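You operate a simulated robot arm through the tools that you are given. There is no shell and no other tool.

You run a simulated robot arm. Do the job below in one go: nothing can be reset, and whatever is moved stays where it is left.

TASK
Test the checker box with the blue test piece.
Fine: clip of its colour to OUT first, to IN last; piece in the loop, press check, back on the yellow tray. Set down upright: what you pick out.

It is judged by the outcome, as a careful person would: the job done as asked, and still so three seconds after it is handed in. It fails if anything else is knocked over, pushed out of place, dropped, spilled or broken.

THE ROBOT
A 7-joint arm with a two-finger parallel gripper, fixed in place. Base frame: the origin is on the floor under the middle of its stand, x ahead of it, y to its left, z up; the work surface is at about z = 860. Readings come in mm, rad, newtons and seconds.
It reaches about 1372 mm from its shoulder. Its first joint turns from -2.601 to 2.601 rad. Payload 3.43 kg.
The TCP is the grasp point between the finger pads, 30 mm short of the fingertips. In the tool frame z runs along the fingers and y along their closing line. Largest opening 94 mm; finger width 28, thickness 10; the body of the gripper, 50 by 96 mm, starts 55 mm behind the TCP.
Orientation is told as [roll, pitch, yaw] about the base's x, y, z axes, in that order, counted from this pose: with the fingers straight down and closing along the base's y, the tool's x points along the base's -x, its y along +y and its z along -z.

THE INTERFACE
- The arm moves only by the tool servo_tool. Its argument "motion" is a list of rows, each a list of 7 numbers: the shift along the tool's x, y, z in mm, then the turn, a rotation vector about the tool's x, y, z in rad, then the gripper command, from -1 (shut) to 1 (fully open), values between in proportion. In form: [[dx, dy, dz, ax, ay, az, claw], ...]. A call has 1 to 20 rows; each row is the pose to reach, as a shift and turn from the pose commanded when the call began, along the tool's axes at that moment. Rows are played at 5 a second. More than 50 mm and 0.15 rad between two rows, or a gripper value outside its range, and nothing of the call is played. A pose out of reach is approached as far as the arm can. The call stops where the force on the tool passes 40 N (or 10 N more than at its start, if that is more) or the arm is blocked; 0.2 s more then pass. The fingers move at their own pace (about 45 mm/s each) and stop on an object; they squeeze with about 25 N. The grip force told is the motor's: it shows also when the fingers shut on nothing. Time passes only in rows, and 0.2 s behind the last, so rows that repeat a pose let the fingers close. The reply holds the time, the measured pose of the TCP, the force on the tool along the base axes, the opening and the grip force, in the units named above and with some noise, with the torque about the TCP (base axes, N m) and any sound that the robot's microphone picked up, and new pictures: "views" is both (left out), scene, wrist or none.
- Cameras (640 x 400 px; columns grow to the right, rows downward): "scene" is fixed at [400.5, 498, 1442.2]; the picture's right is [-1.00, -0.03, 0.00], its down [-0.01, 0.29, -0.96] and it looks along [0.03, -0.96, -0.29] (base axes); focal length 310 px, centre (320, 200). "wrist" rides on the gripper at [76, 14, -102] in the tool frame; the picture's right is [-0.18, 0.98, 0.00], its down [-0.75, -0.14, -0.64] and it looks along [-0.63, -0.12, 0.77] (tool axes); focal length 243 px, centre (320, 200). There is no depth. A picture from a camera that has moved, and an enlarged one, comes with that camera's place and axes in the base frame and with its lens.
- zoom(camera, box): a new picture of the part [left, top, right, bottom] of that camera's present view, enlarged. It takes no simulated time.
- hand_in(): hands the job in; it is judged then, once.

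Nothing tells you positions but the pictures and the camera data. Unless the task says otherwise, let go and move clear before handing in.

The tools are called after "Request:" as a command line: name --pt "numbers of a row" for each row, then --argument value for the rest, lists and objects as JSON in quotes. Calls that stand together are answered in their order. servo_tool: Moves the arm, as the interface text tells. Its arguments: {"type":"object","properties":{"motion":{"type":"array","items":{"type":"array","items":{"type":"number"}}},"views":{"type":"string","enum":["both","scene","wrist","none"]}},"required":["motion"]} The other tools are called the same way: zoom (camera, box) takes an enlarged picture of a part of a camera's view; hand_in () hands the job in.

At the start:

```text
time_s: 0.0
tcp_pos: [220.7, -764.2, 1176.7]
orientation: [-0.01, -0.001, 0.0]
wrist_force: [0.0, -0.2, 1.0]
torque: [0.03, -0.03, -0.02]
finger_gap: 94.1
finger_force: 0.0
```

scene: 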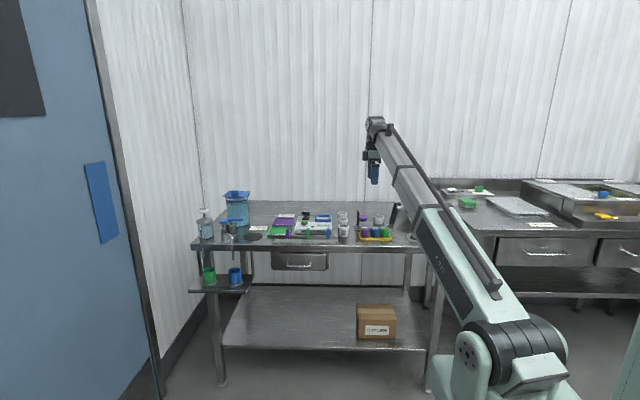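
wrist: 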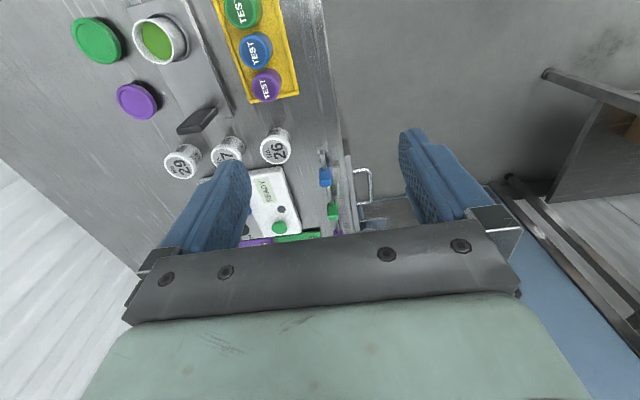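

I see a bench with a checker box, coloured clips, a yellow tray with test pieces, and some vials. I'll zoom in on both cameras to identify things before moving.

Request:
zoom --camera "scene" --box '[190, 180, 430, 300]'

Request:
zoom --camera "scene" --box '[260, 200, 340, 250]'

Request:
zoom --camera "scene" --box '[330, 200, 410, 250]'

Request:
zoom --camera "wrist" --box '[60, 0, 380, 250]'

```text
2.67 times, centred on (310, 240) of scene
camera zoom: at [400.5, 498.0, 1442.2], right [-1.0, -0.03, 0.0], down [-0.01, 0.29, -0.96], along [0.03, -0.96, -0.29], focal length 827 px, centre (347, 93)
```

zoom: 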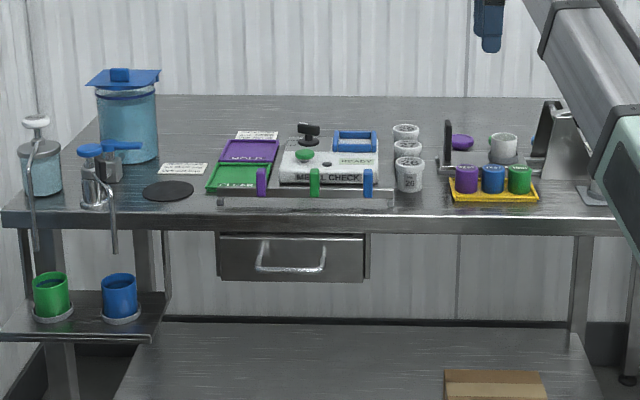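

```text
8.00 times, centred on (300, 225) of scene
camera zoom: at [400.5, 498.0, 1442.2], right [-1.0, -0.03, 0.0], down [-0.01, 0.29, -0.96], along [0.03, -0.96, -0.29], focal length 2480 px, centre (480, 0)
```

zoom: 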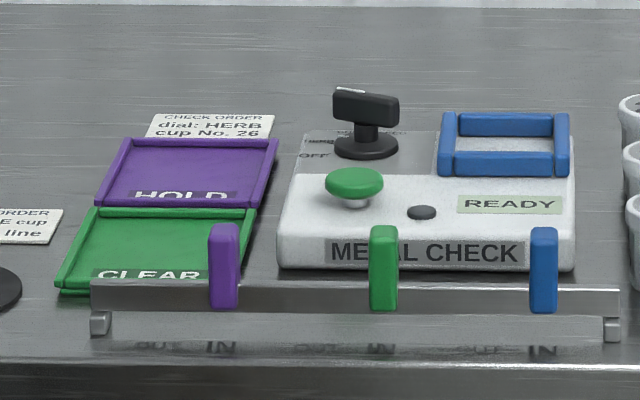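

```text
8.00 times, centred on (370, 225) of scene
camera zoom: at [400.5, 498.0, 1442.2], right [-1.0, -0.03, 0.0], down [-0.01, 0.29, -0.96], along [0.03, -0.96, -0.29], focal length 2480 px, centre (-80, 0)
```

zoom: 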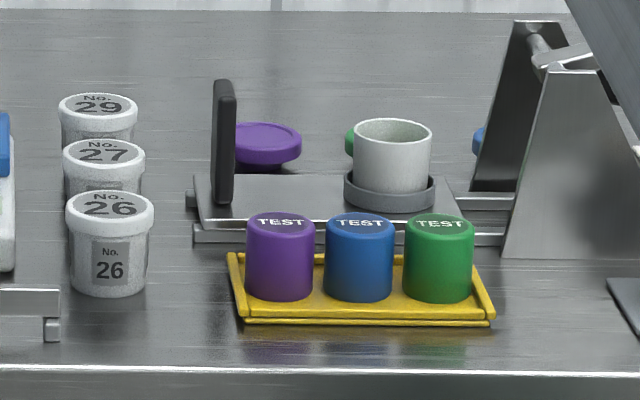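

```text
1.60 times, centred on (220, 125) of wrist
camera zoom: at [144.4, -747.4, 1277.5], right [0.18, 0.98, -0.01], down [0.75, -0.13, 0.65], along [0.63, -0.13, -0.76], focal length 388 px, centre (480, 320)
```

zoom: 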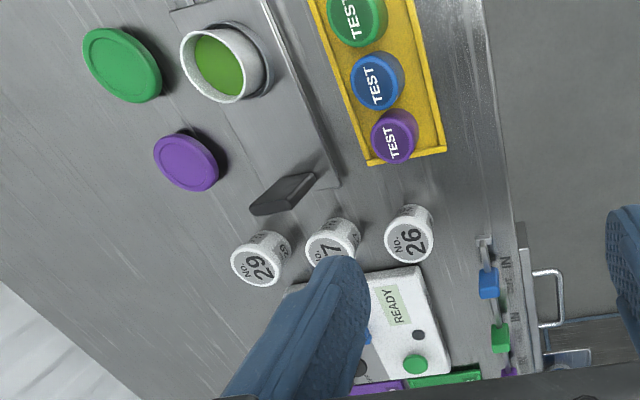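

The checker box ("METAL CHECK", with a blue loop, green button and dial) is near x≈480, y≈-900. The yellow tray with the TEST pieces is near x≈200, y≈-850, and a rail with purple, green and blue clips runs in front of the box. I'll shift the arm high up for a better view before touching anything.

Request:
servo_tool --pt "-40 0 0 0 0 0 1" --pt "-80 0 0 0 0 0 1" --pt "-100 0 0 0 0 0 1" --views "both"

Request:
zoom --camera "wrist" --box '[200, 0, 440, 150]'

Request:
zoom --camera "wrist" --box '[240, 100, 400, 240]'

```text
time_s: 0.8
tcp_pos: [318.7, -764.1, 1175.3]
orientation: [-0.012, -0.002, -0.001]
wrist_force: [0.3, 0.2, -1.2]
torque: [0.0, 0.04, -0.02]
finger_gap: 93.9
finger_force: 0.0
camera wrist: at [242.8, -747.8, 1275.7], right [0.18, 0.98, -0.01], down [0.75, -0.14, 0.64], along [0.63, -0.13, -0.76], focal length 243 px, centre (320, 200)
```

scene: 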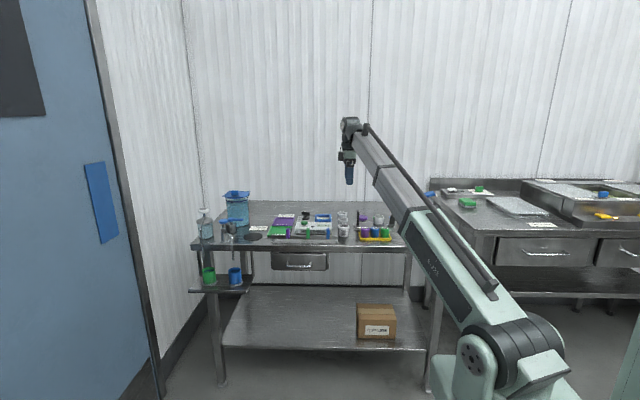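
wrist: 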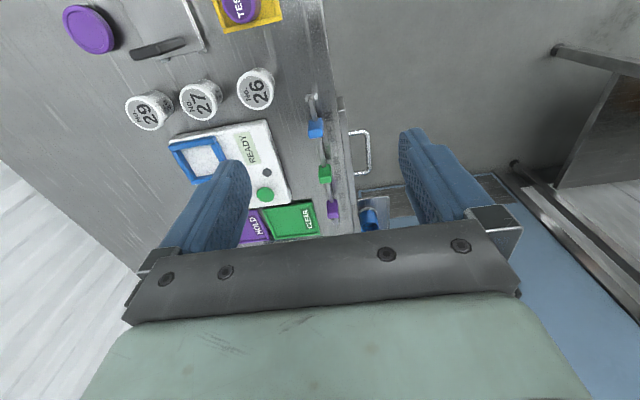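

```text
2.67 times, centred on (320, 75) of wrist
camera zoom: at [242.8, -747.8, 1275.7], right [0.18, 0.98, -0.01], down [0.75, -0.14, 0.64], along [0.63, -0.13, -0.76], focal length 647 px, centre (320, 533)
```

zoom: 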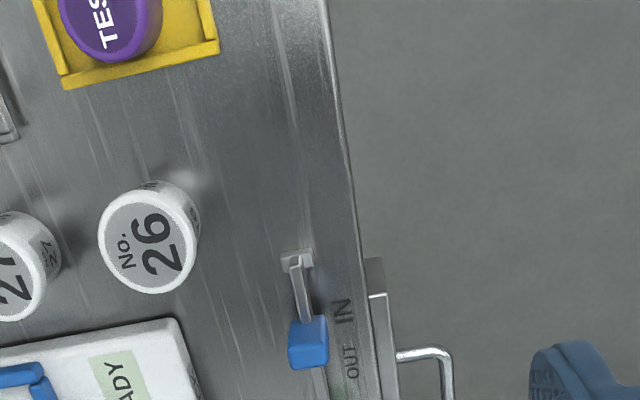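

```text
2.86 times, centred on (320, 170) of wrist
camera zoom: at [242.8, -747.8, 1275.7], right [0.18, 0.98, -0.01], down [0.75, -0.14, 0.64], along [0.63, -0.13, -0.76], focal length 693 px, centre (320, 286)
```

zoom: 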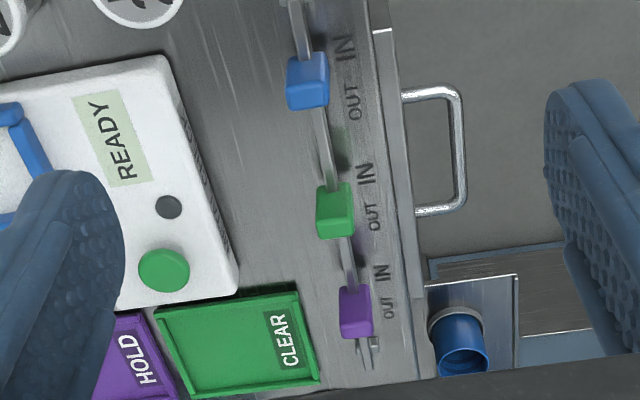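

The rail has IN/OUT labels for each clip, and I still need to know where each clip sits. I'll zoom in further on the labels and the cards.

Request:
zoom --camera "scene" --box '[268, 222, 342, 250]'

Request:
zoom --camera "scene" --box '[240, 205, 280, 245]'

Request:
zoom --camera "scene" --box '[270, 205, 335, 240]'

Request:
servo_tool --pt "-45 0 0 0 0 0 1" --pt "-90 0 0 0 0 0 1" --pt "-130 0 0 0 0 0 1" --pt "-130 -40 0 0 0 0 1" --pt "-130 -80 0 0 0 0 1" --views "wrist"

```text
8.65 times, centred on (305, 236) of scene
camera zoom: at [400.5, 498.0, 1442.2], right [-1.0, -0.03, 0.0], down [-0.01, 0.29, -0.96], along [0.03, -0.96, -0.29], focal length 2681 px, centre (450, -111)
```

zoom: 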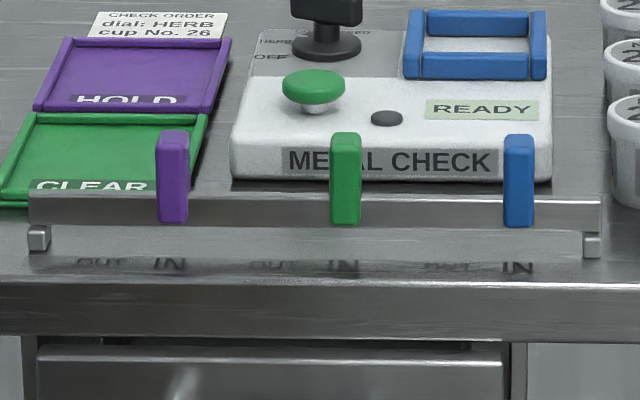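

```text
10.00 times, centred on (260, 225) of scene
camera zoom: at [400.5, 498.0, 1442.2], right [-1.0, -0.03, 0.0], down [-0.01, 0.29, -0.96], along [0.03, -0.96, -0.29], focal length 3100 px, centre (920, -50)
```

zoom: 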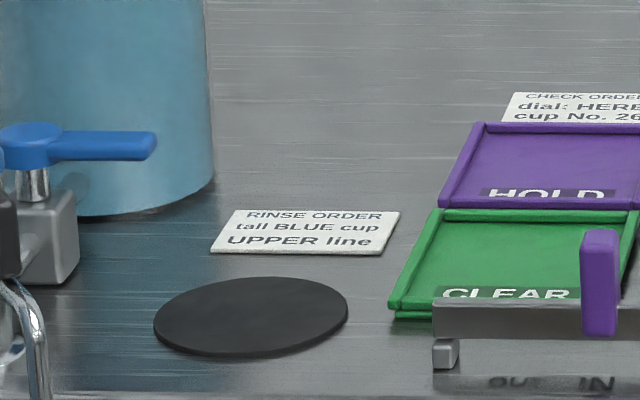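

```text
9.85 times, centred on (302, 222) of scene
camera zoom: at [400.5, 498.0, 1442.2], right [-1.0, -0.03, 0.0], down [-0.01, 0.29, -0.96], along [0.03, -0.96, -0.29], focal length 3052 px, centre (492, -22)
```

zoom: 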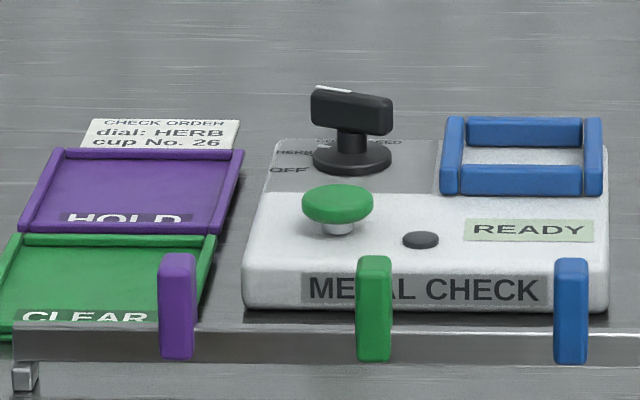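

```text
time_s: 2.0
tcp_pos: [453.2, -845.2, 1179.7]
orientation: [-0.009, -0.001, -0.002]
wrist_force: [-0.1, 0.3, 0.2]
torque: [-0.03, -0.03, 0.04]
finger_gap: 94.0
finger_force: 0.1
camera wrist: at [377.4, -828.3, 1280.4], right [0.18, 0.98, -0.01], down [0.75, -0.13, 0.65], along [0.63, -0.13, -0.76], focal length 243 px, centre (320, 200)
```

wrist: 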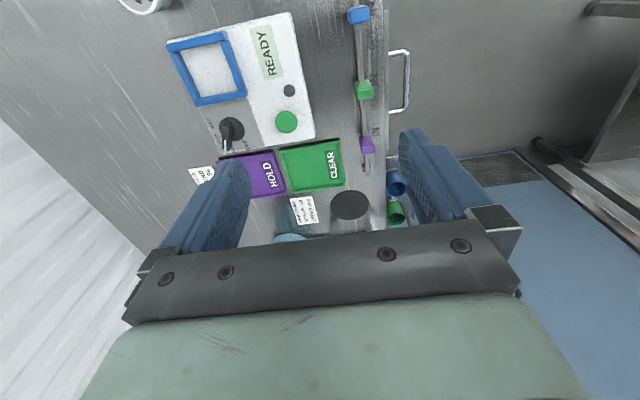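

All three clips seem to sit at IN. I'll zoom in on the dial, the box and the labels.

Request:
zoom --camera "wrist" --box '[160, 0, 320, 100]'

Request:
zoom --camera "wrist" --box '[180, 80, 310, 180]'

Request:
zoom --camera "wrist" --box '[310, 0, 430, 170]'

Request:
zoom --camera "wrist" --box '[200, 100, 260, 140]'

```text
4.00 times, centred on (240, 50) of wrist
camera zoom: at [377.4, -828.3, 1280.4], right [0.18, 0.98, -0.01], down [0.75, -0.13, 0.65], along [0.63, -0.13, -0.76], focal length 970 px, centre (640, 800)
```

zoom: 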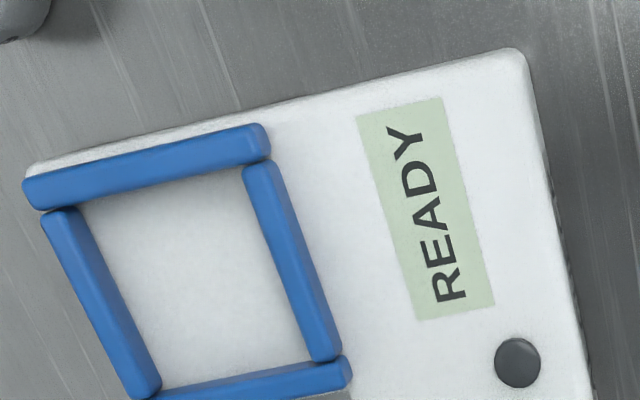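

```text
4.00 times, centred on (245, 130) of wrist
camera zoom: at [377.4, -828.3, 1280.4], right [0.18, 0.98, -0.01], down [0.75, -0.13, 0.65], along [0.63, -0.13, -0.76], focal length 970 px, centre (620, 480)
```

zoom: 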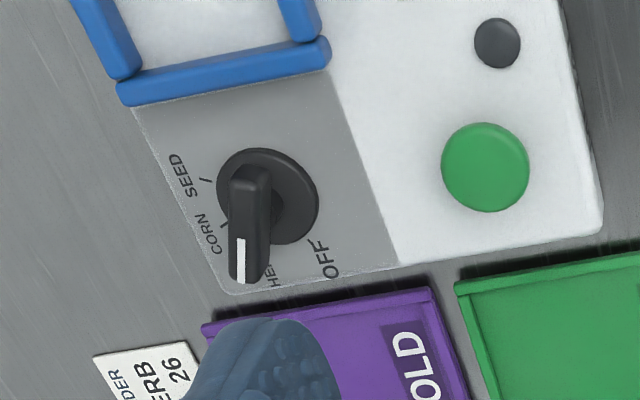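

```text
2.35 times, centred on (370, 85) of wrist
camera zoom: at [377.4, -828.3, 1280.4], right [0.18, 0.98, -0.01], down [0.75, -0.13, 0.65], along [0.63, -0.13, -0.76], focal length 571 px, centre (202, 471)
```

zoom: 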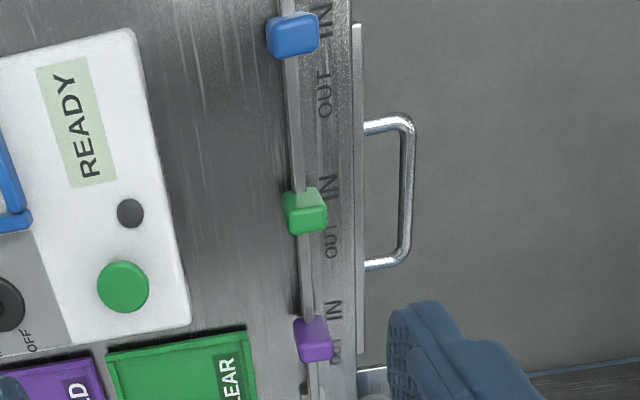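

```text
10.00 times, centred on (230, 120) of wrist
camera zoom: at [377.4, -828.3, 1280.4], right [0.18, 0.98, -0.01], down [0.75, -0.13, 0.65], along [0.63, -0.13, -0.76], focal length 2426 px, centre (1220, 1000)
```

zoom: 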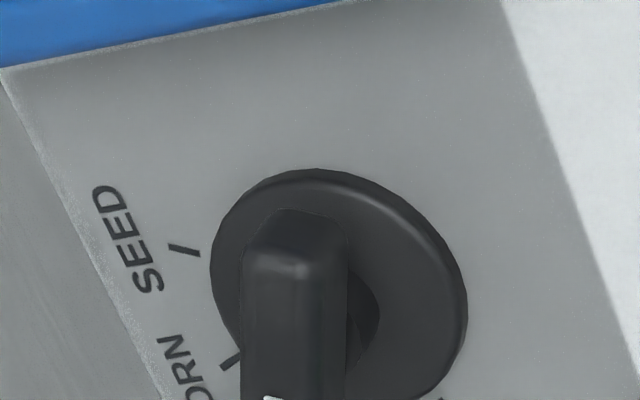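

The dial is on, the display reads READY, and each clip appears to sit at its IN label, with OUT about 38 mm further along +x. The blue clip is near (399, -788), so I'll lower the gripper to a close look above it.

Request:
servo_tool --pt "11 11 34 -0.01 0 0 1" --pt "22 23 68 -0.01 0 0 1" --pt "33 34 102 -0.01 0 0 1" --pt "44 46 136 -0.01 0 0 1" --pt "54 57 165 -0.01 0 0 1" --pt "54 57 165 -0.01 0 0 1" --views "both"

Request:
zoom --camera "wrist" --box '[240, 60, 400, 180]'

Request:
zoom --camera "scene" --box '[268, 200, 348, 250]'

```text
time_s: 3.4
tcp_pos: [396.0, -787.9, 1013.4]
orientation: [-0.001, -0.002, 0.001]
wrist_force: [0.1, 0.3, 0.0]
torque: [-0.01, -0.01, 0.03]
finger_gap: 94.0
finger_force: 0.2
camera wrist: at [319.6, -772.1, 1113.6], right [0.18, 0.98, 0.0], down [0.75, -0.14, 0.64], along [0.63, -0.12, -0.77], focal length 243 px, centre (320, 200)
```

scene: 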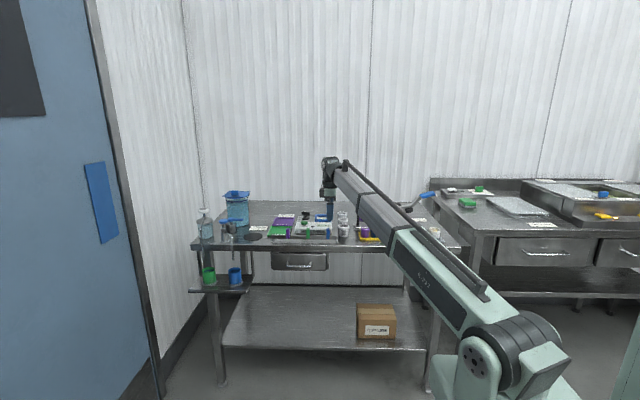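
wrist: 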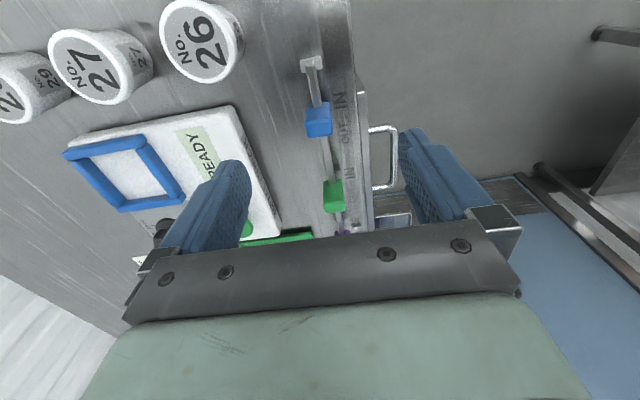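

```text
3.33 times, centred on (320, 120) of wrist
camera zoom: at [319.6, -772.1, 1113.6], right [0.18, 0.98, 0.0], down [0.75, -0.14, 0.64], along [0.63, -0.12, -0.77], focal length 809 px, centre (320, 467)
```

zoom: 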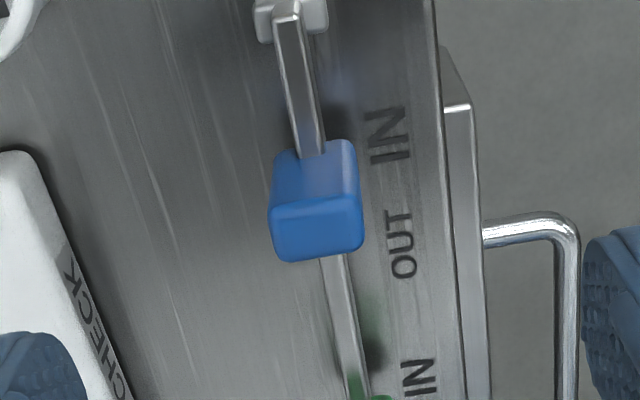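

```text
8.00 times, centred on (308, 225) of scene
camera zoom: at [400.5, 498.0, 1442.2], right [-1.0, -0.03, 0.0], down [-0.01, 0.29, -0.96], along [0.03, -0.96, -0.29], focal length 2480 px, centre (416, 0)
```

zoom: 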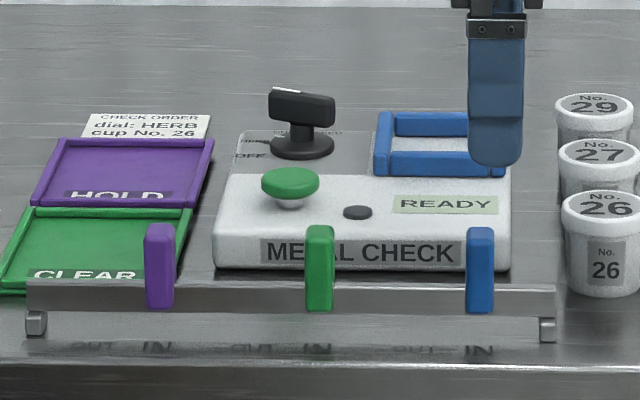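

The blue clip sits on its IN mark at about (402, -790), with its top near z 920, and OUT is about 36 mm further along +x. I'll line up above it and check before closing in.

Request:
servo_tool --pt "-3 -1 20 0 0 0 0.3" --pt "-6 -2 45 0 0 0 0.3" --pt "-6 -2 45 0 0 0 0.3" --views "both"

Request:
zoom --camera "wrist" --box '[240, 80, 400, 200]'

Request:
zoom --camera "scene" --box '[288, 200, 368, 250]'

```text
time_s: 4.2
tcp_pos: [400.6, -789.2, 968.7]
orientation: [-0.001, -0.002, 0.0]
wrist_force: [0.7, -0.6, 0.1]
torque: [-0.02, -0.02, 0.0]
finger_gap: 61.3
finger_force: 0.0
camera wrist: at [324.9, -773.5, 1069.4], right [0.18, 0.98, 0.0], down [0.75, -0.14, 0.64], along [0.63, -0.12, -0.77], focal length 243 px, centre (320, 200)
```

scene: 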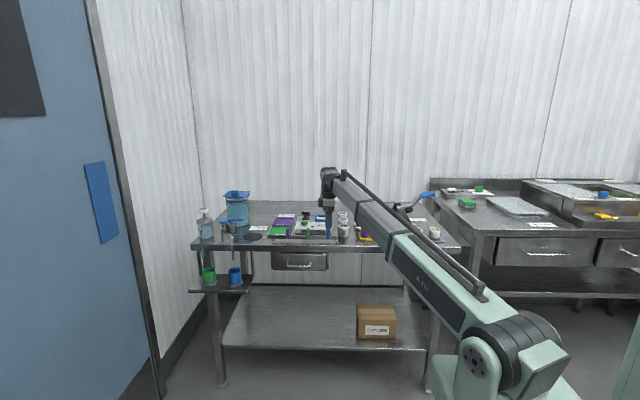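
wrist: 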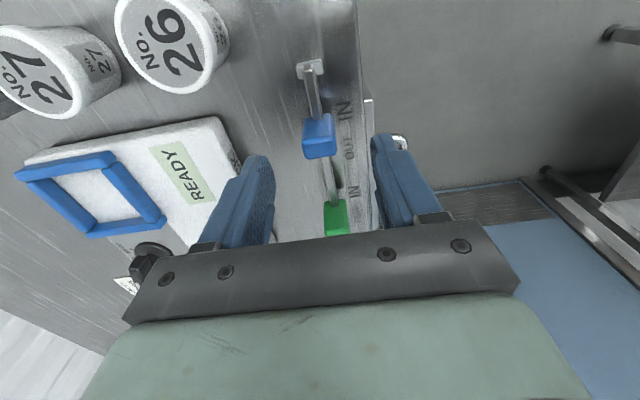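

```text
3.33 times, centred on (320, 140) of wrist
camera zoom: at [324.9, -773.5, 1069.4], right [0.18, 0.98, 0.0], down [0.75, -0.14, 0.64], along [0.63, -0.12, -0.77], focal length 809 px, centre (320, 400)
```

zoom: 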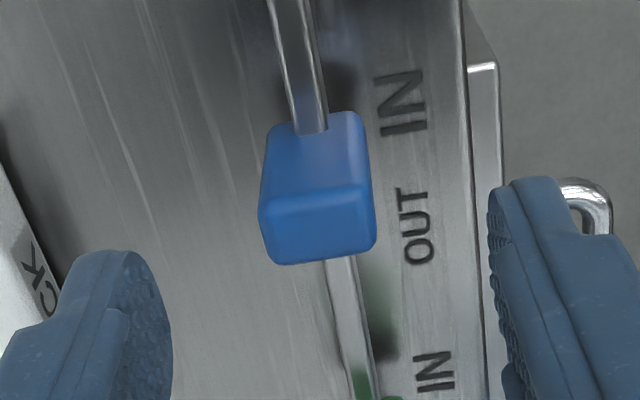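

```text
8.00 times, centred on (328, 225) of scene
camera zoom: at [400.5, 498.0, 1442.2], right [-1.0, -0.03, 0.0], down [-0.01, 0.29, -0.96], along [0.03, -0.96, -0.29], focal length 2480 px, centre (256, 0)
```

zoom: 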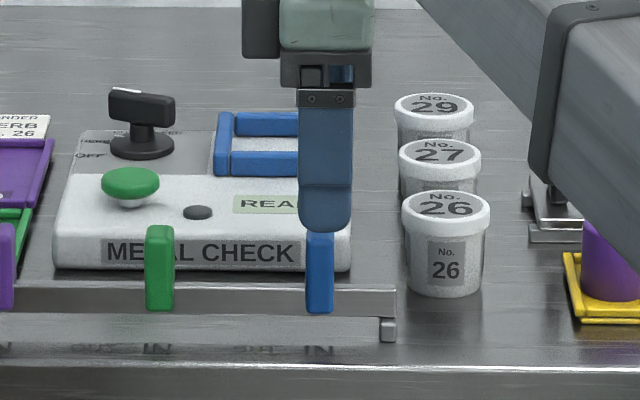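

The gripper is aligned over the blue clip, so I'll go down, close on it and check the grip.

Request:
servo_tool --pt "-1 0 20 0 0 0 0.3" --pt "-2 0 40 0 0 0 0.3" --pt "-2 0 54 0 0 0 0.3" --pt "-2 0 54 0 0 0 0.3" --pt "-2 0 54 0 0 0 -1" --pt "-2 0 54 0 0 0 -1" --pt "-2 0 54 0 0 0 -1" --pt "-2 0 54 0 0 0 -1" --views "both"

Request:
zoom --camera "scene" --box '[288, 200, 368, 250]'

Request:
zoom --camera "wrist" --box '[240, 80, 400, 200]'

```text
time_s: 6.0
tcp_pos: [403.6, -790.6, 914.1]
orientation: [0.001, -0.002, 0.0]
wrist_force: [-0.8, 4.6, -2.2]
torque: [-0.19, -0.08, -0.04]
finger_gap: 24.0
finger_force: 45.1
camera wrist: at [327.6, -774.5, 1014.2], right [0.18, 0.98, 0.0], down [0.75, -0.14, 0.64], along [0.63, -0.12, -0.77], focal length 243 px, centre (320, 200)
```

scene: 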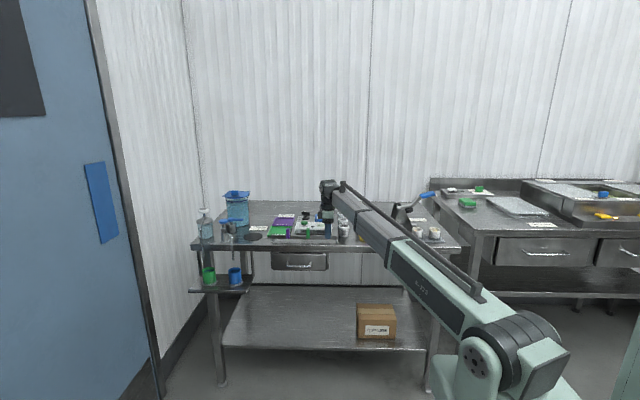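
wrist: 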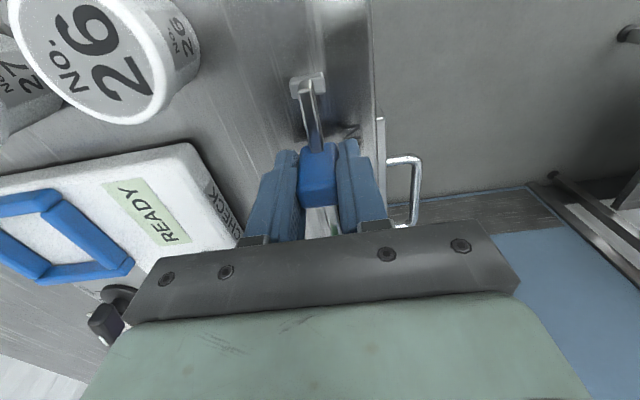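

```text
8.00 times, centred on (328, 225) of scene
camera zoom: at [400.5, 498.0, 1442.2], right [-1.0, -0.03, 0.0], down [-0.01, 0.29, -0.96], along [0.03, -0.96, -0.29], focal length 2480 px, centre (256, 0)
```

zoom: 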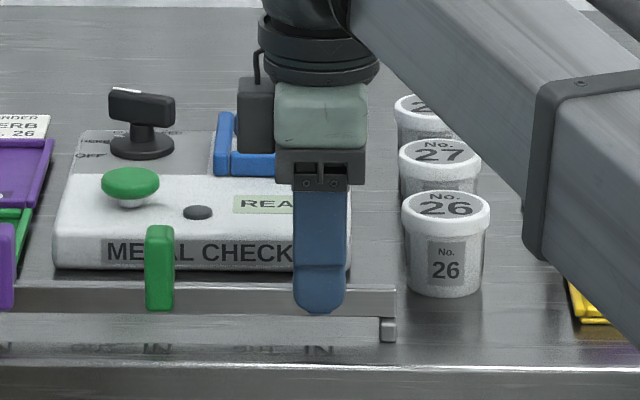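

```text
3.33 times, centred on (320, 140) of wrist
camera zoom: at [327.6, -774.5, 1014.2], right [0.18, 0.98, 0.0], down [0.75, -0.14, 0.64], along [0.63, -0.12, -0.77], focal length 809 px, centre (320, 400)
```

zoom: 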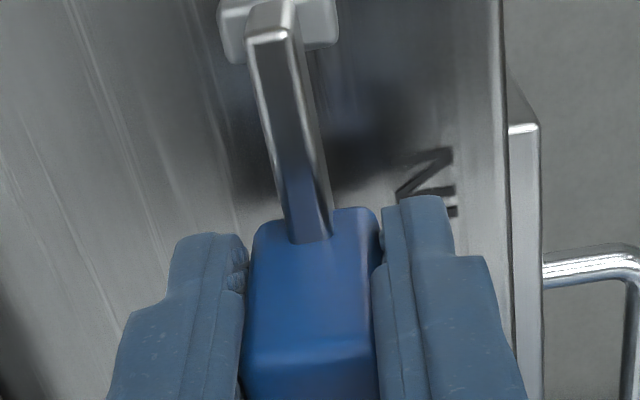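

The clip is gripped at a 24 mm gap. I'll slide it about 36 mm along +x to OUT.

Request:
servo_tool --pt "-4 0.5 0 0 0 0 -1" --pt "-10 0.5 0 0 0 0 -1" --pt "-16 0.5 0 0 0 0 -1" --pt "-22 0.5 0 0 0 0 -1" --pt "-28 0.5 0 0 0 0 -1" --pt "-33 0.5 0 0 0 0 -1" --pt "-36 0.5 0 0 0 0 -1" --pt "-36 0.5 0 0 0 0 -1" --views "both"

Request:
zoom --camera "wrist" --box '[240, 60, 400, 180]'

Request:
zoom --camera "scene" --box '[268, 200, 348, 250]'

```text
time_s: 7.8
tcp_pos: [439.9, -790.0, 912.7]
orientation: [0.0, 0.0, -0.001]
wrist_force: [-9.0, 0.2, -15.7]
torque: [-0.22, -1.26, 0.16]
finger_gap: 24.1
finger_force: 45.0
camera wrist: at [363.8, -774.5, 1014.3], right [0.18, 0.98, 0.0], down [0.75, -0.14, 0.64], along [0.63, -0.12, -0.77], focal length 243 px, centre (320, 200)
```

scene: 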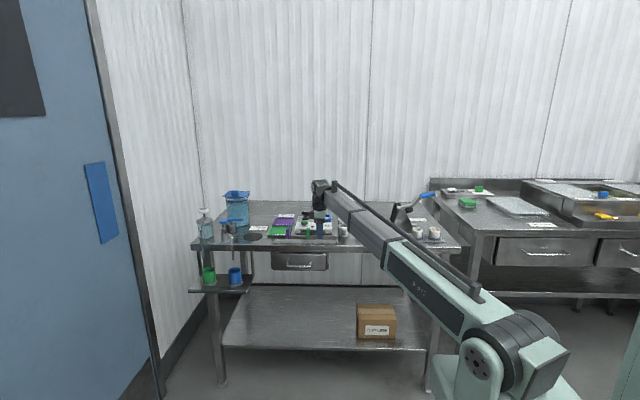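
wrist: 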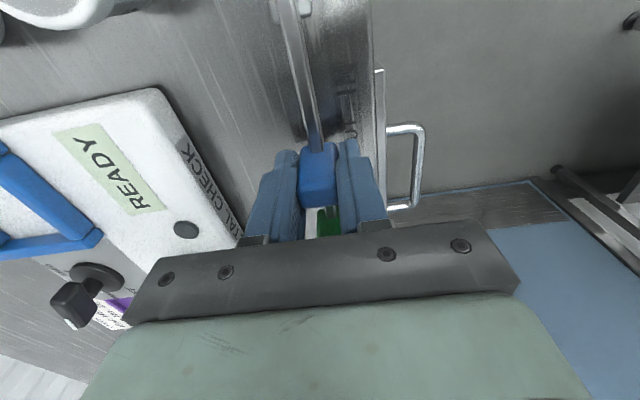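

```text
3.33 times, centred on (320, 120) of wrist
camera zoom: at [363.8, -774.5, 1014.3], right [0.18, 0.98, 0.0], down [0.75, -0.14, 0.64], along [0.63, -0.12, -0.77], focal length 809 px, centre (320, 467)
```

zoom: 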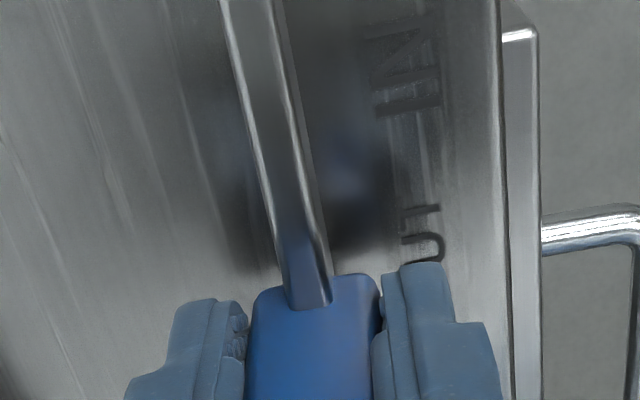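

```text
8.00 times, centred on (308, 225) of scene
camera zoom: at [400.5, 498.0, 1442.2], right [-1.0, -0.03, 0.0], down [-0.01, 0.29, -0.96], along [0.03, -0.96, -0.29], focal length 2480 px, centre (416, 0)
```

zoom: 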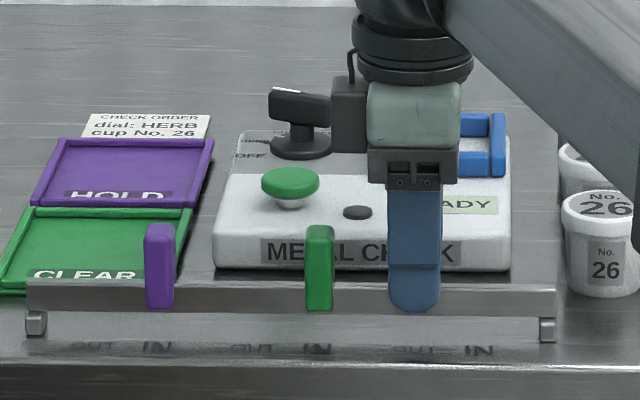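

The clip slid along with the gripper, which is now at x≈440. I'll release it, rise, and check that it sits on OUT.

Request:
servo_tool --pt "0 0 0 0 0 0 0.2" --pt "0 0 0 0 0 0 0.2" --pt "0 0 0 0 0 0 0.2" --pt "0 0 -20 0 0 0 0.2" --pt "0 0 -50 0 0 0 0.2" --pt "0 0 -90 0 0 0 0.2" --pt "0 0 -120 0 0 0 0.2" --views "both"

Request:
zoom --camera "wrist" --box '[240, 40, 400, 160]'

Request:
zoom --camera "scene" --box '[268, 200, 348, 250]'

```text
time_s: 9.4
tcp_pos: [442.8, -789.9, 1031.5]
orientation: [0.001, -0.003, -0.001]
wrist_force: [-0.2, 0.6, -0.3]
torque: [0.0, 0.02, 0.05]
finger_gap: 56.3
finger_force: 0.1
camera wrist: at [367.2, -774.9, 1134.5], right [0.18, 0.98, 0.0], down [0.75, -0.14, 0.64], along [0.63, -0.12, -0.77], focal length 243 px, centre (320, 200)
```

scene: 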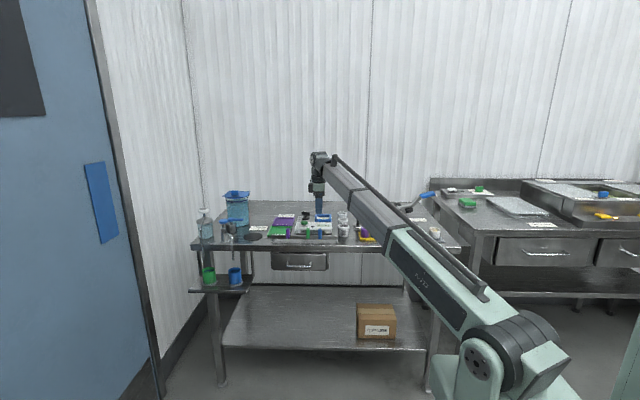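
wrist: 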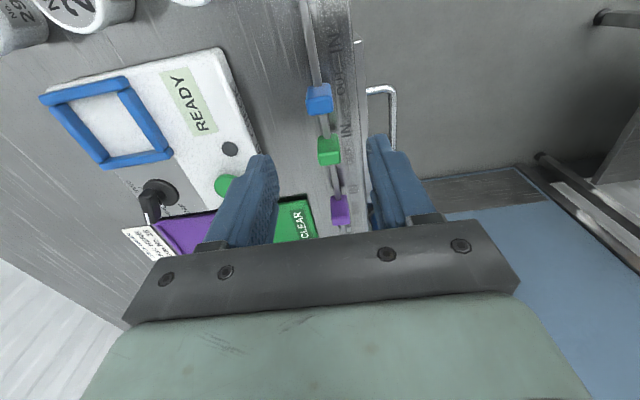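

```text
3.33 times, centred on (320, 100) of wrist
camera zoom: at [367.2, -774.9, 1134.5], right [0.18, 0.98, 0.0], down [0.75, -0.14, 0.64], along [0.63, -0.12, -0.77], focal length 809 px, centre (320, 533)
```

zoom: 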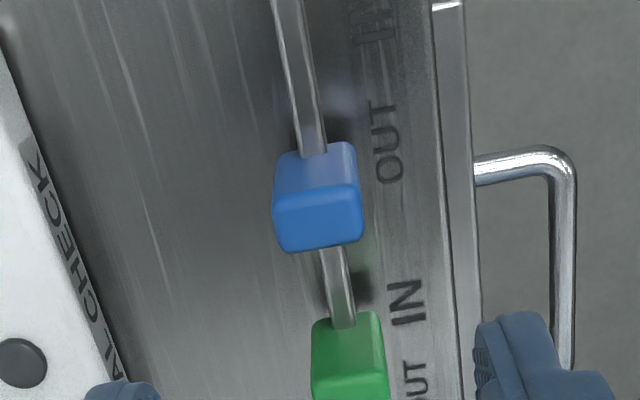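

```text
8.00 times, centred on (308, 225) of scene
camera zoom: at [400.5, 498.0, 1442.2], right [-1.0, -0.03, 0.0], down [-0.01, 0.29, -0.96], along [0.03, -0.96, -0.29], focal length 2480 px, centre (416, 0)
```

zoom: 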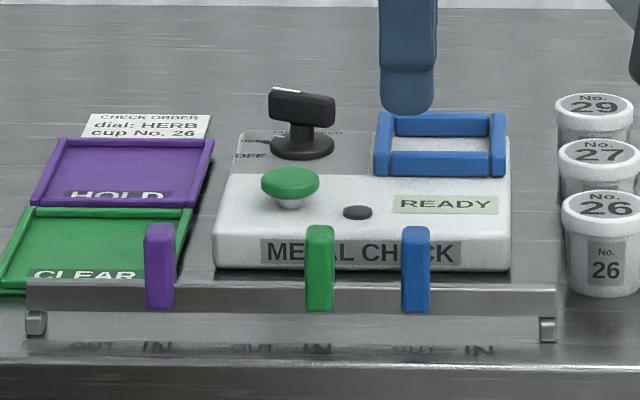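

The blue clip has moved towards OUT. I'll zoom in closely to check how well it lines up.

Request:
zoom --camera "scene" --box '[305, 225, 335, 245]'

Request:
zoom --camera "wrist" --box '[290, 30, 370, 110]'

```text
16.00 times, centred on (320, 235) of scene
camera zoom: at [400.5, 498.0, 1442.2], right [-1.0, -0.03, 0.0], down [-0.01, 0.29, -0.96], along [0.03, -0.96, -0.29], focal length 4960 px, centre (320, -360)
```

zoom: 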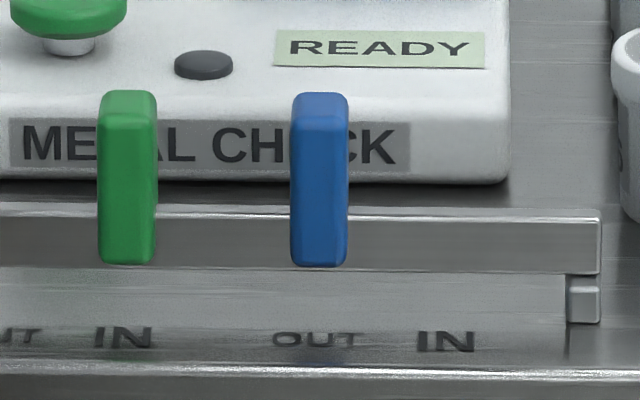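

```text
5.00 times, centred on (330, 70) of wrist
camera zoom: at [367.2, -774.9, 1134.5], right [0.18, 0.98, 0.0], down [0.75, -0.14, 0.64], along [0.63, -0.12, -0.77], focal length 1213 px, centre (270, 850)
```

zoom: 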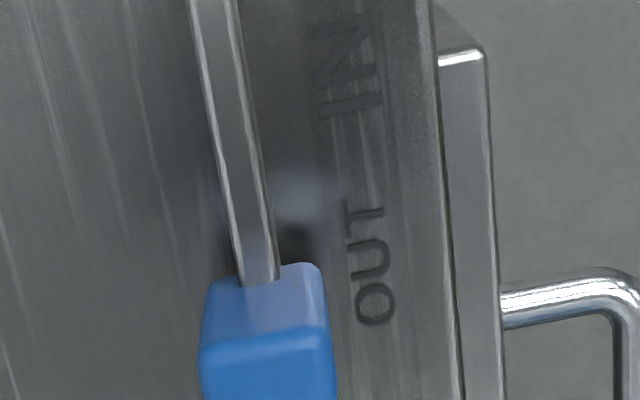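

The clip sits at OUT, matching the way the other clips sit on their marks. Next I'll go to the blue test piece in the middle of the tray, near (185, -846), staying high.

Request:
servo_tool --pt "40 -8 -14 0 0 0 0.35" --pt "84 -16 -28 0 0 0 0.35" --pt "128 -26 -28 0 0 0 0.35" --pt "172 -36 -28 0 0 0 0.35" --pt "216 -46 -28 0 0 0 0.35" --pt "258 -56 -28 0 0 0 0.35" --pt "258 -56 -28 0 0 0 0.35" --views "both"

Request:
zoom --camera "wrist" --box '[220, 20, 420, 170]'

Request:
zoom --camera "scene" --box '[330, 200, 410, 250]'

```text
time_s: 11.0
tcp_pos: [178.7, -848.9, 1060.9]
orientation: [-0.001, -0.002, 0.0]
wrist_force: [0.1, 0.2, 0.7]
torque: [0.05, 0.0, 0.04]
finger_gap: 63.5
finger_force: 0.0
camera wrist: at [102.2, -831.5, 1162.4], right [0.18, 0.98, 0.0], down [0.75, -0.14, 0.64], along [0.63, -0.12, -0.77], focal length 243 px, centre (320, 200)
```

scene: 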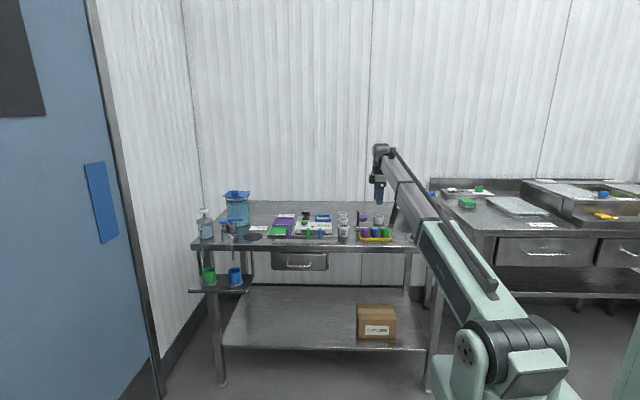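
wrist: 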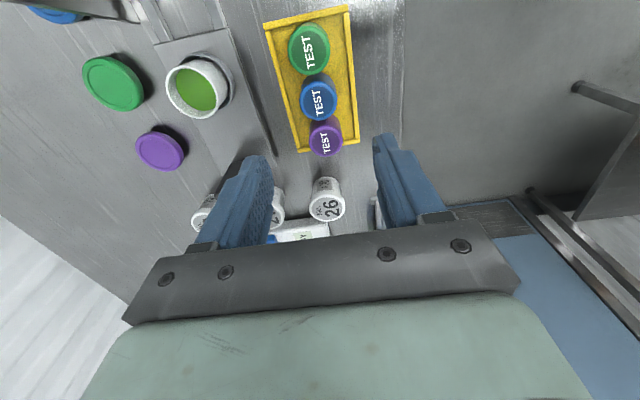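

```text
2.67 times, centred on (320, 95) of wrist
camera zoom: at [102.2, -831.5, 1162.4], right [0.18, 0.98, 0.0], down [0.75, -0.14, 0.64], along [0.63, -0.12, -0.77], focal length 647 px, centre (320, 480)
```

zoom: 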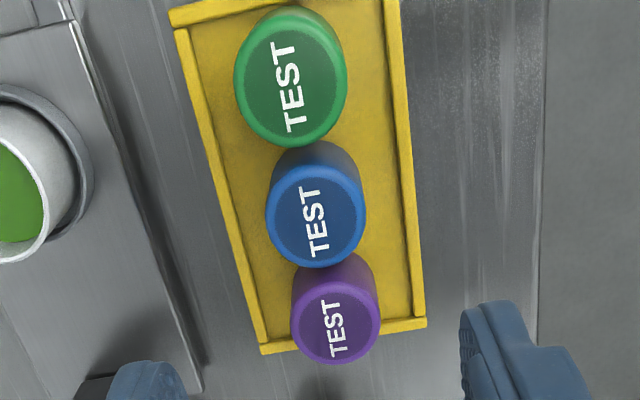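

```text
8.00 times, centred on (370, 225) of scene
camera zoom: at [400.5, 498.0, 1442.2], right [-1.0, -0.03, 0.0], down [-0.01, 0.29, -0.96], along [0.03, -0.96, -0.29], focal length 2480 px, centre (-80, 0)
```

zoom: 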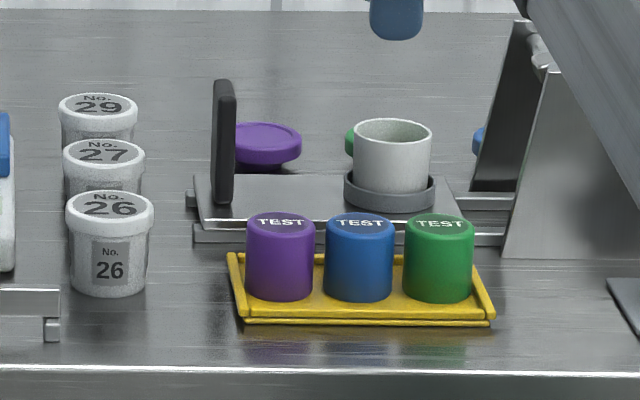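

The blue piece is in the middle, centred near (183, -851) with its top near z 908. I'll drop to just above it and re-check alignment.

Request:
servo_tool --pt "-2 -1 30 0 0 0 0.35" --pt "-4 -2 65 0 0 0 0.35" --pt "-4.5 -2.4 98 0 0 0 0.35" --pt "-4.5 -2.4 98 0 0 0 0.35" --views "both"

Request:
zoom --camera "wrist" --box '[220, 60, 420, 210]'

Request:
zoom --camera "scene" --box '[330, 200, 410, 250]'

```text
time_s: 12.0
tcp_pos: [184.3, -847.1, 962.7]
orientation: [0.0, 0.0, 0.0]
wrist_force: [-0.4, 0.0, -0.3]
torque: [0.0, 0.01, 0.01]
finger_gap: 63.5
finger_force: 0.0
camera wrist: at [108.3, -832.4, 1063.6], right [0.18, 0.98, 0.0], down [0.75, -0.14, 0.64], along [0.63, -0.12, -0.77], focal length 243 px, centre (320, 200)
```

scene: 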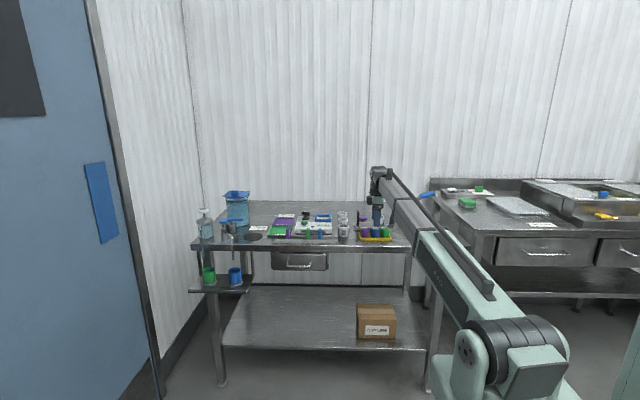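
wrist: 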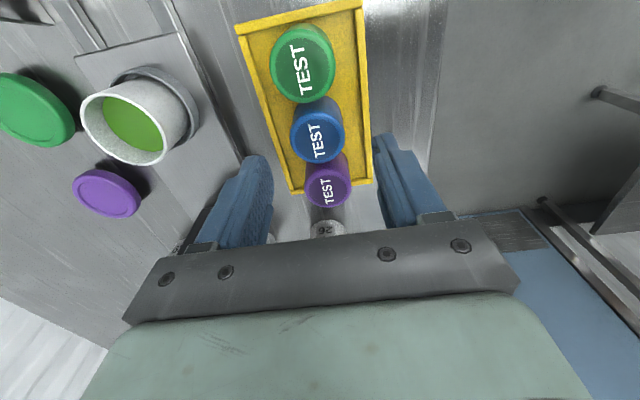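

```text
2.67 times, centred on (320, 135) of wrist
camera zoom: at [108.3, -832.4, 1063.6], right [0.18, 0.98, 0.0], down [0.75, -0.14, 0.64], along [0.63, -0.12, -0.77], focal length 647 px, centre (320, 373)
```

zoom: 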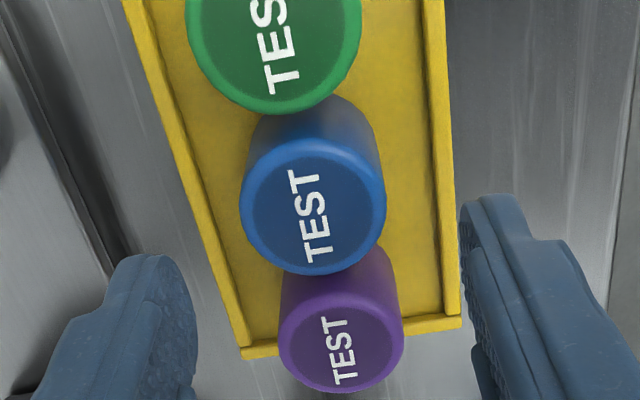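

```text
8.00 times, centred on (370, 225) of scene
camera zoom: at [400.5, 498.0, 1442.2], right [-1.0, -0.03, 0.0], down [-0.01, 0.29, -0.96], along [0.03, -0.96, -0.29], focal length 2480 px, centre (-80, 0)
```

zoom: 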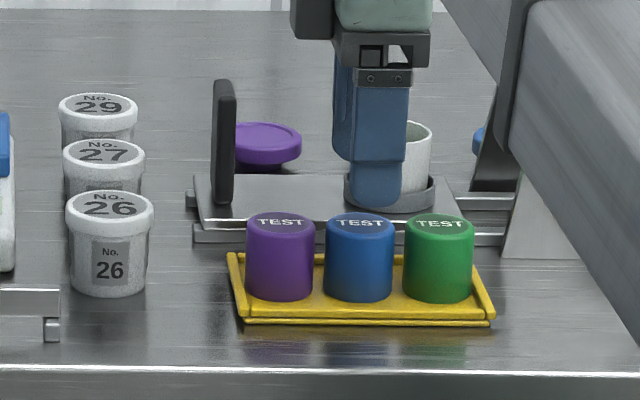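

The piece is centred near (185, -849), and the tray rims are about 38 mm either side. I'll narrow the opening so it fits inside the rims, centre, go down, grip the top 24 mm and lift slightly.

Request:
servo_tool --pt "-0.7 -1.7 0 0 0 0 0.15" --pt "-0.7 -1.7 15 0 0 0 0.15" --pt "-0.7 -1.7 30 0 0 0 0.15" --pt "-0.7 -1.7 42 0 0 0 0.15" --pt "-0.7 -1.7 51 0 0 0 0.15" --pt "-0.7 -1.7 51 0 0 0 0.15" --views "both"

Request:
zoom --camera "wrist" --box '[220, 80, 420, 230]'

Request:
zoom --camera "scene" --box '[340, 205, 400, 245]'

```text
time_s: 13.4
tcp_pos: [188.3, -850.0, 912.1]
orientation: [-0.001, -0.001, 0.001]
wrist_force: [-0.5, 0.2, 0.5]
torque: [-0.01, 0.01, 0.01]
finger_gap: 54.1
finger_force: 0.0
camera wrist: at [112.4, -835.1, 1013.1], right [0.18, 0.98, 0.0], down [0.75, -0.14, 0.64], along [0.63, -0.12, -0.77], focal length 243 px, centre (320, 200)
```

scene: 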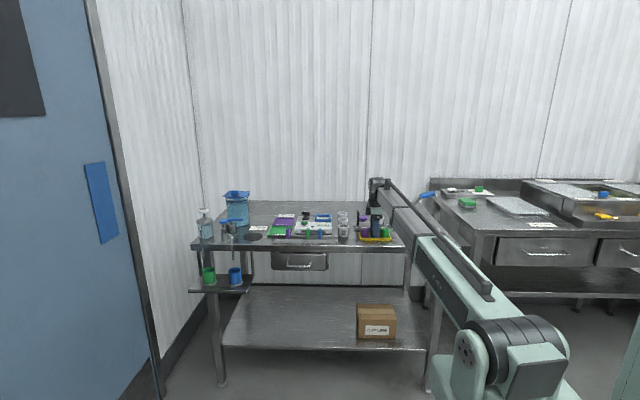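
wrist: 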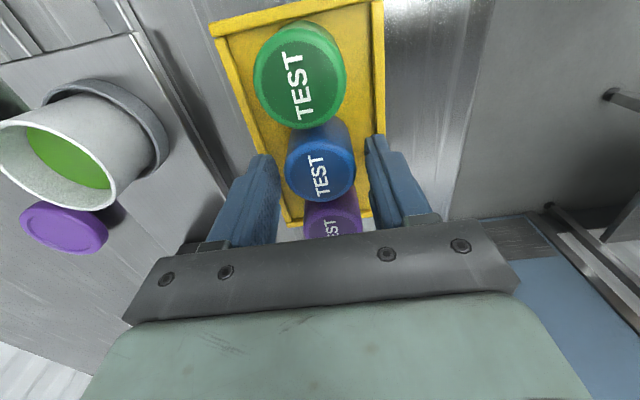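

```text
2.67 times, centred on (320, 155) of wrist
camera zoom: at [112.4, -835.1, 1013.1], right [0.18, 0.98, 0.0], down [0.75, -0.14, 0.64], along [0.63, -0.12, -0.77], focal length 647 px, centre (320, 320)
```

zoom: 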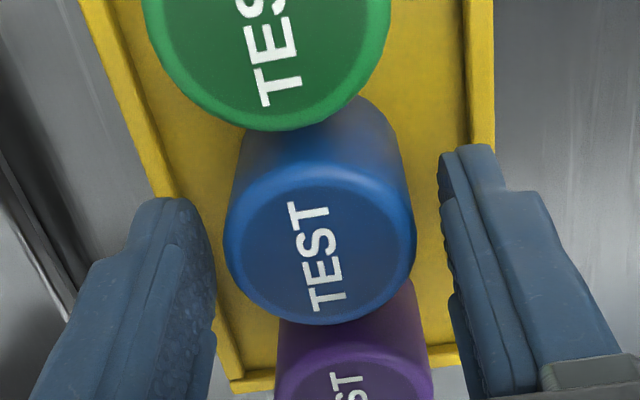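

```text
10.00 times, centred on (370, 225) of scene
camera zoom: at [400.5, 498.0, 1442.2], right [-1.0, -0.03, 0.0], down [-0.01, 0.29, -0.96], along [0.03, -0.96, -0.29], focal length 3100 px, centre (-180, -50)
```

zoom: 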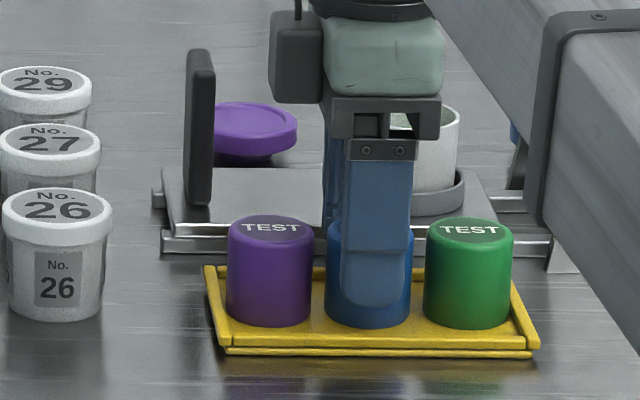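

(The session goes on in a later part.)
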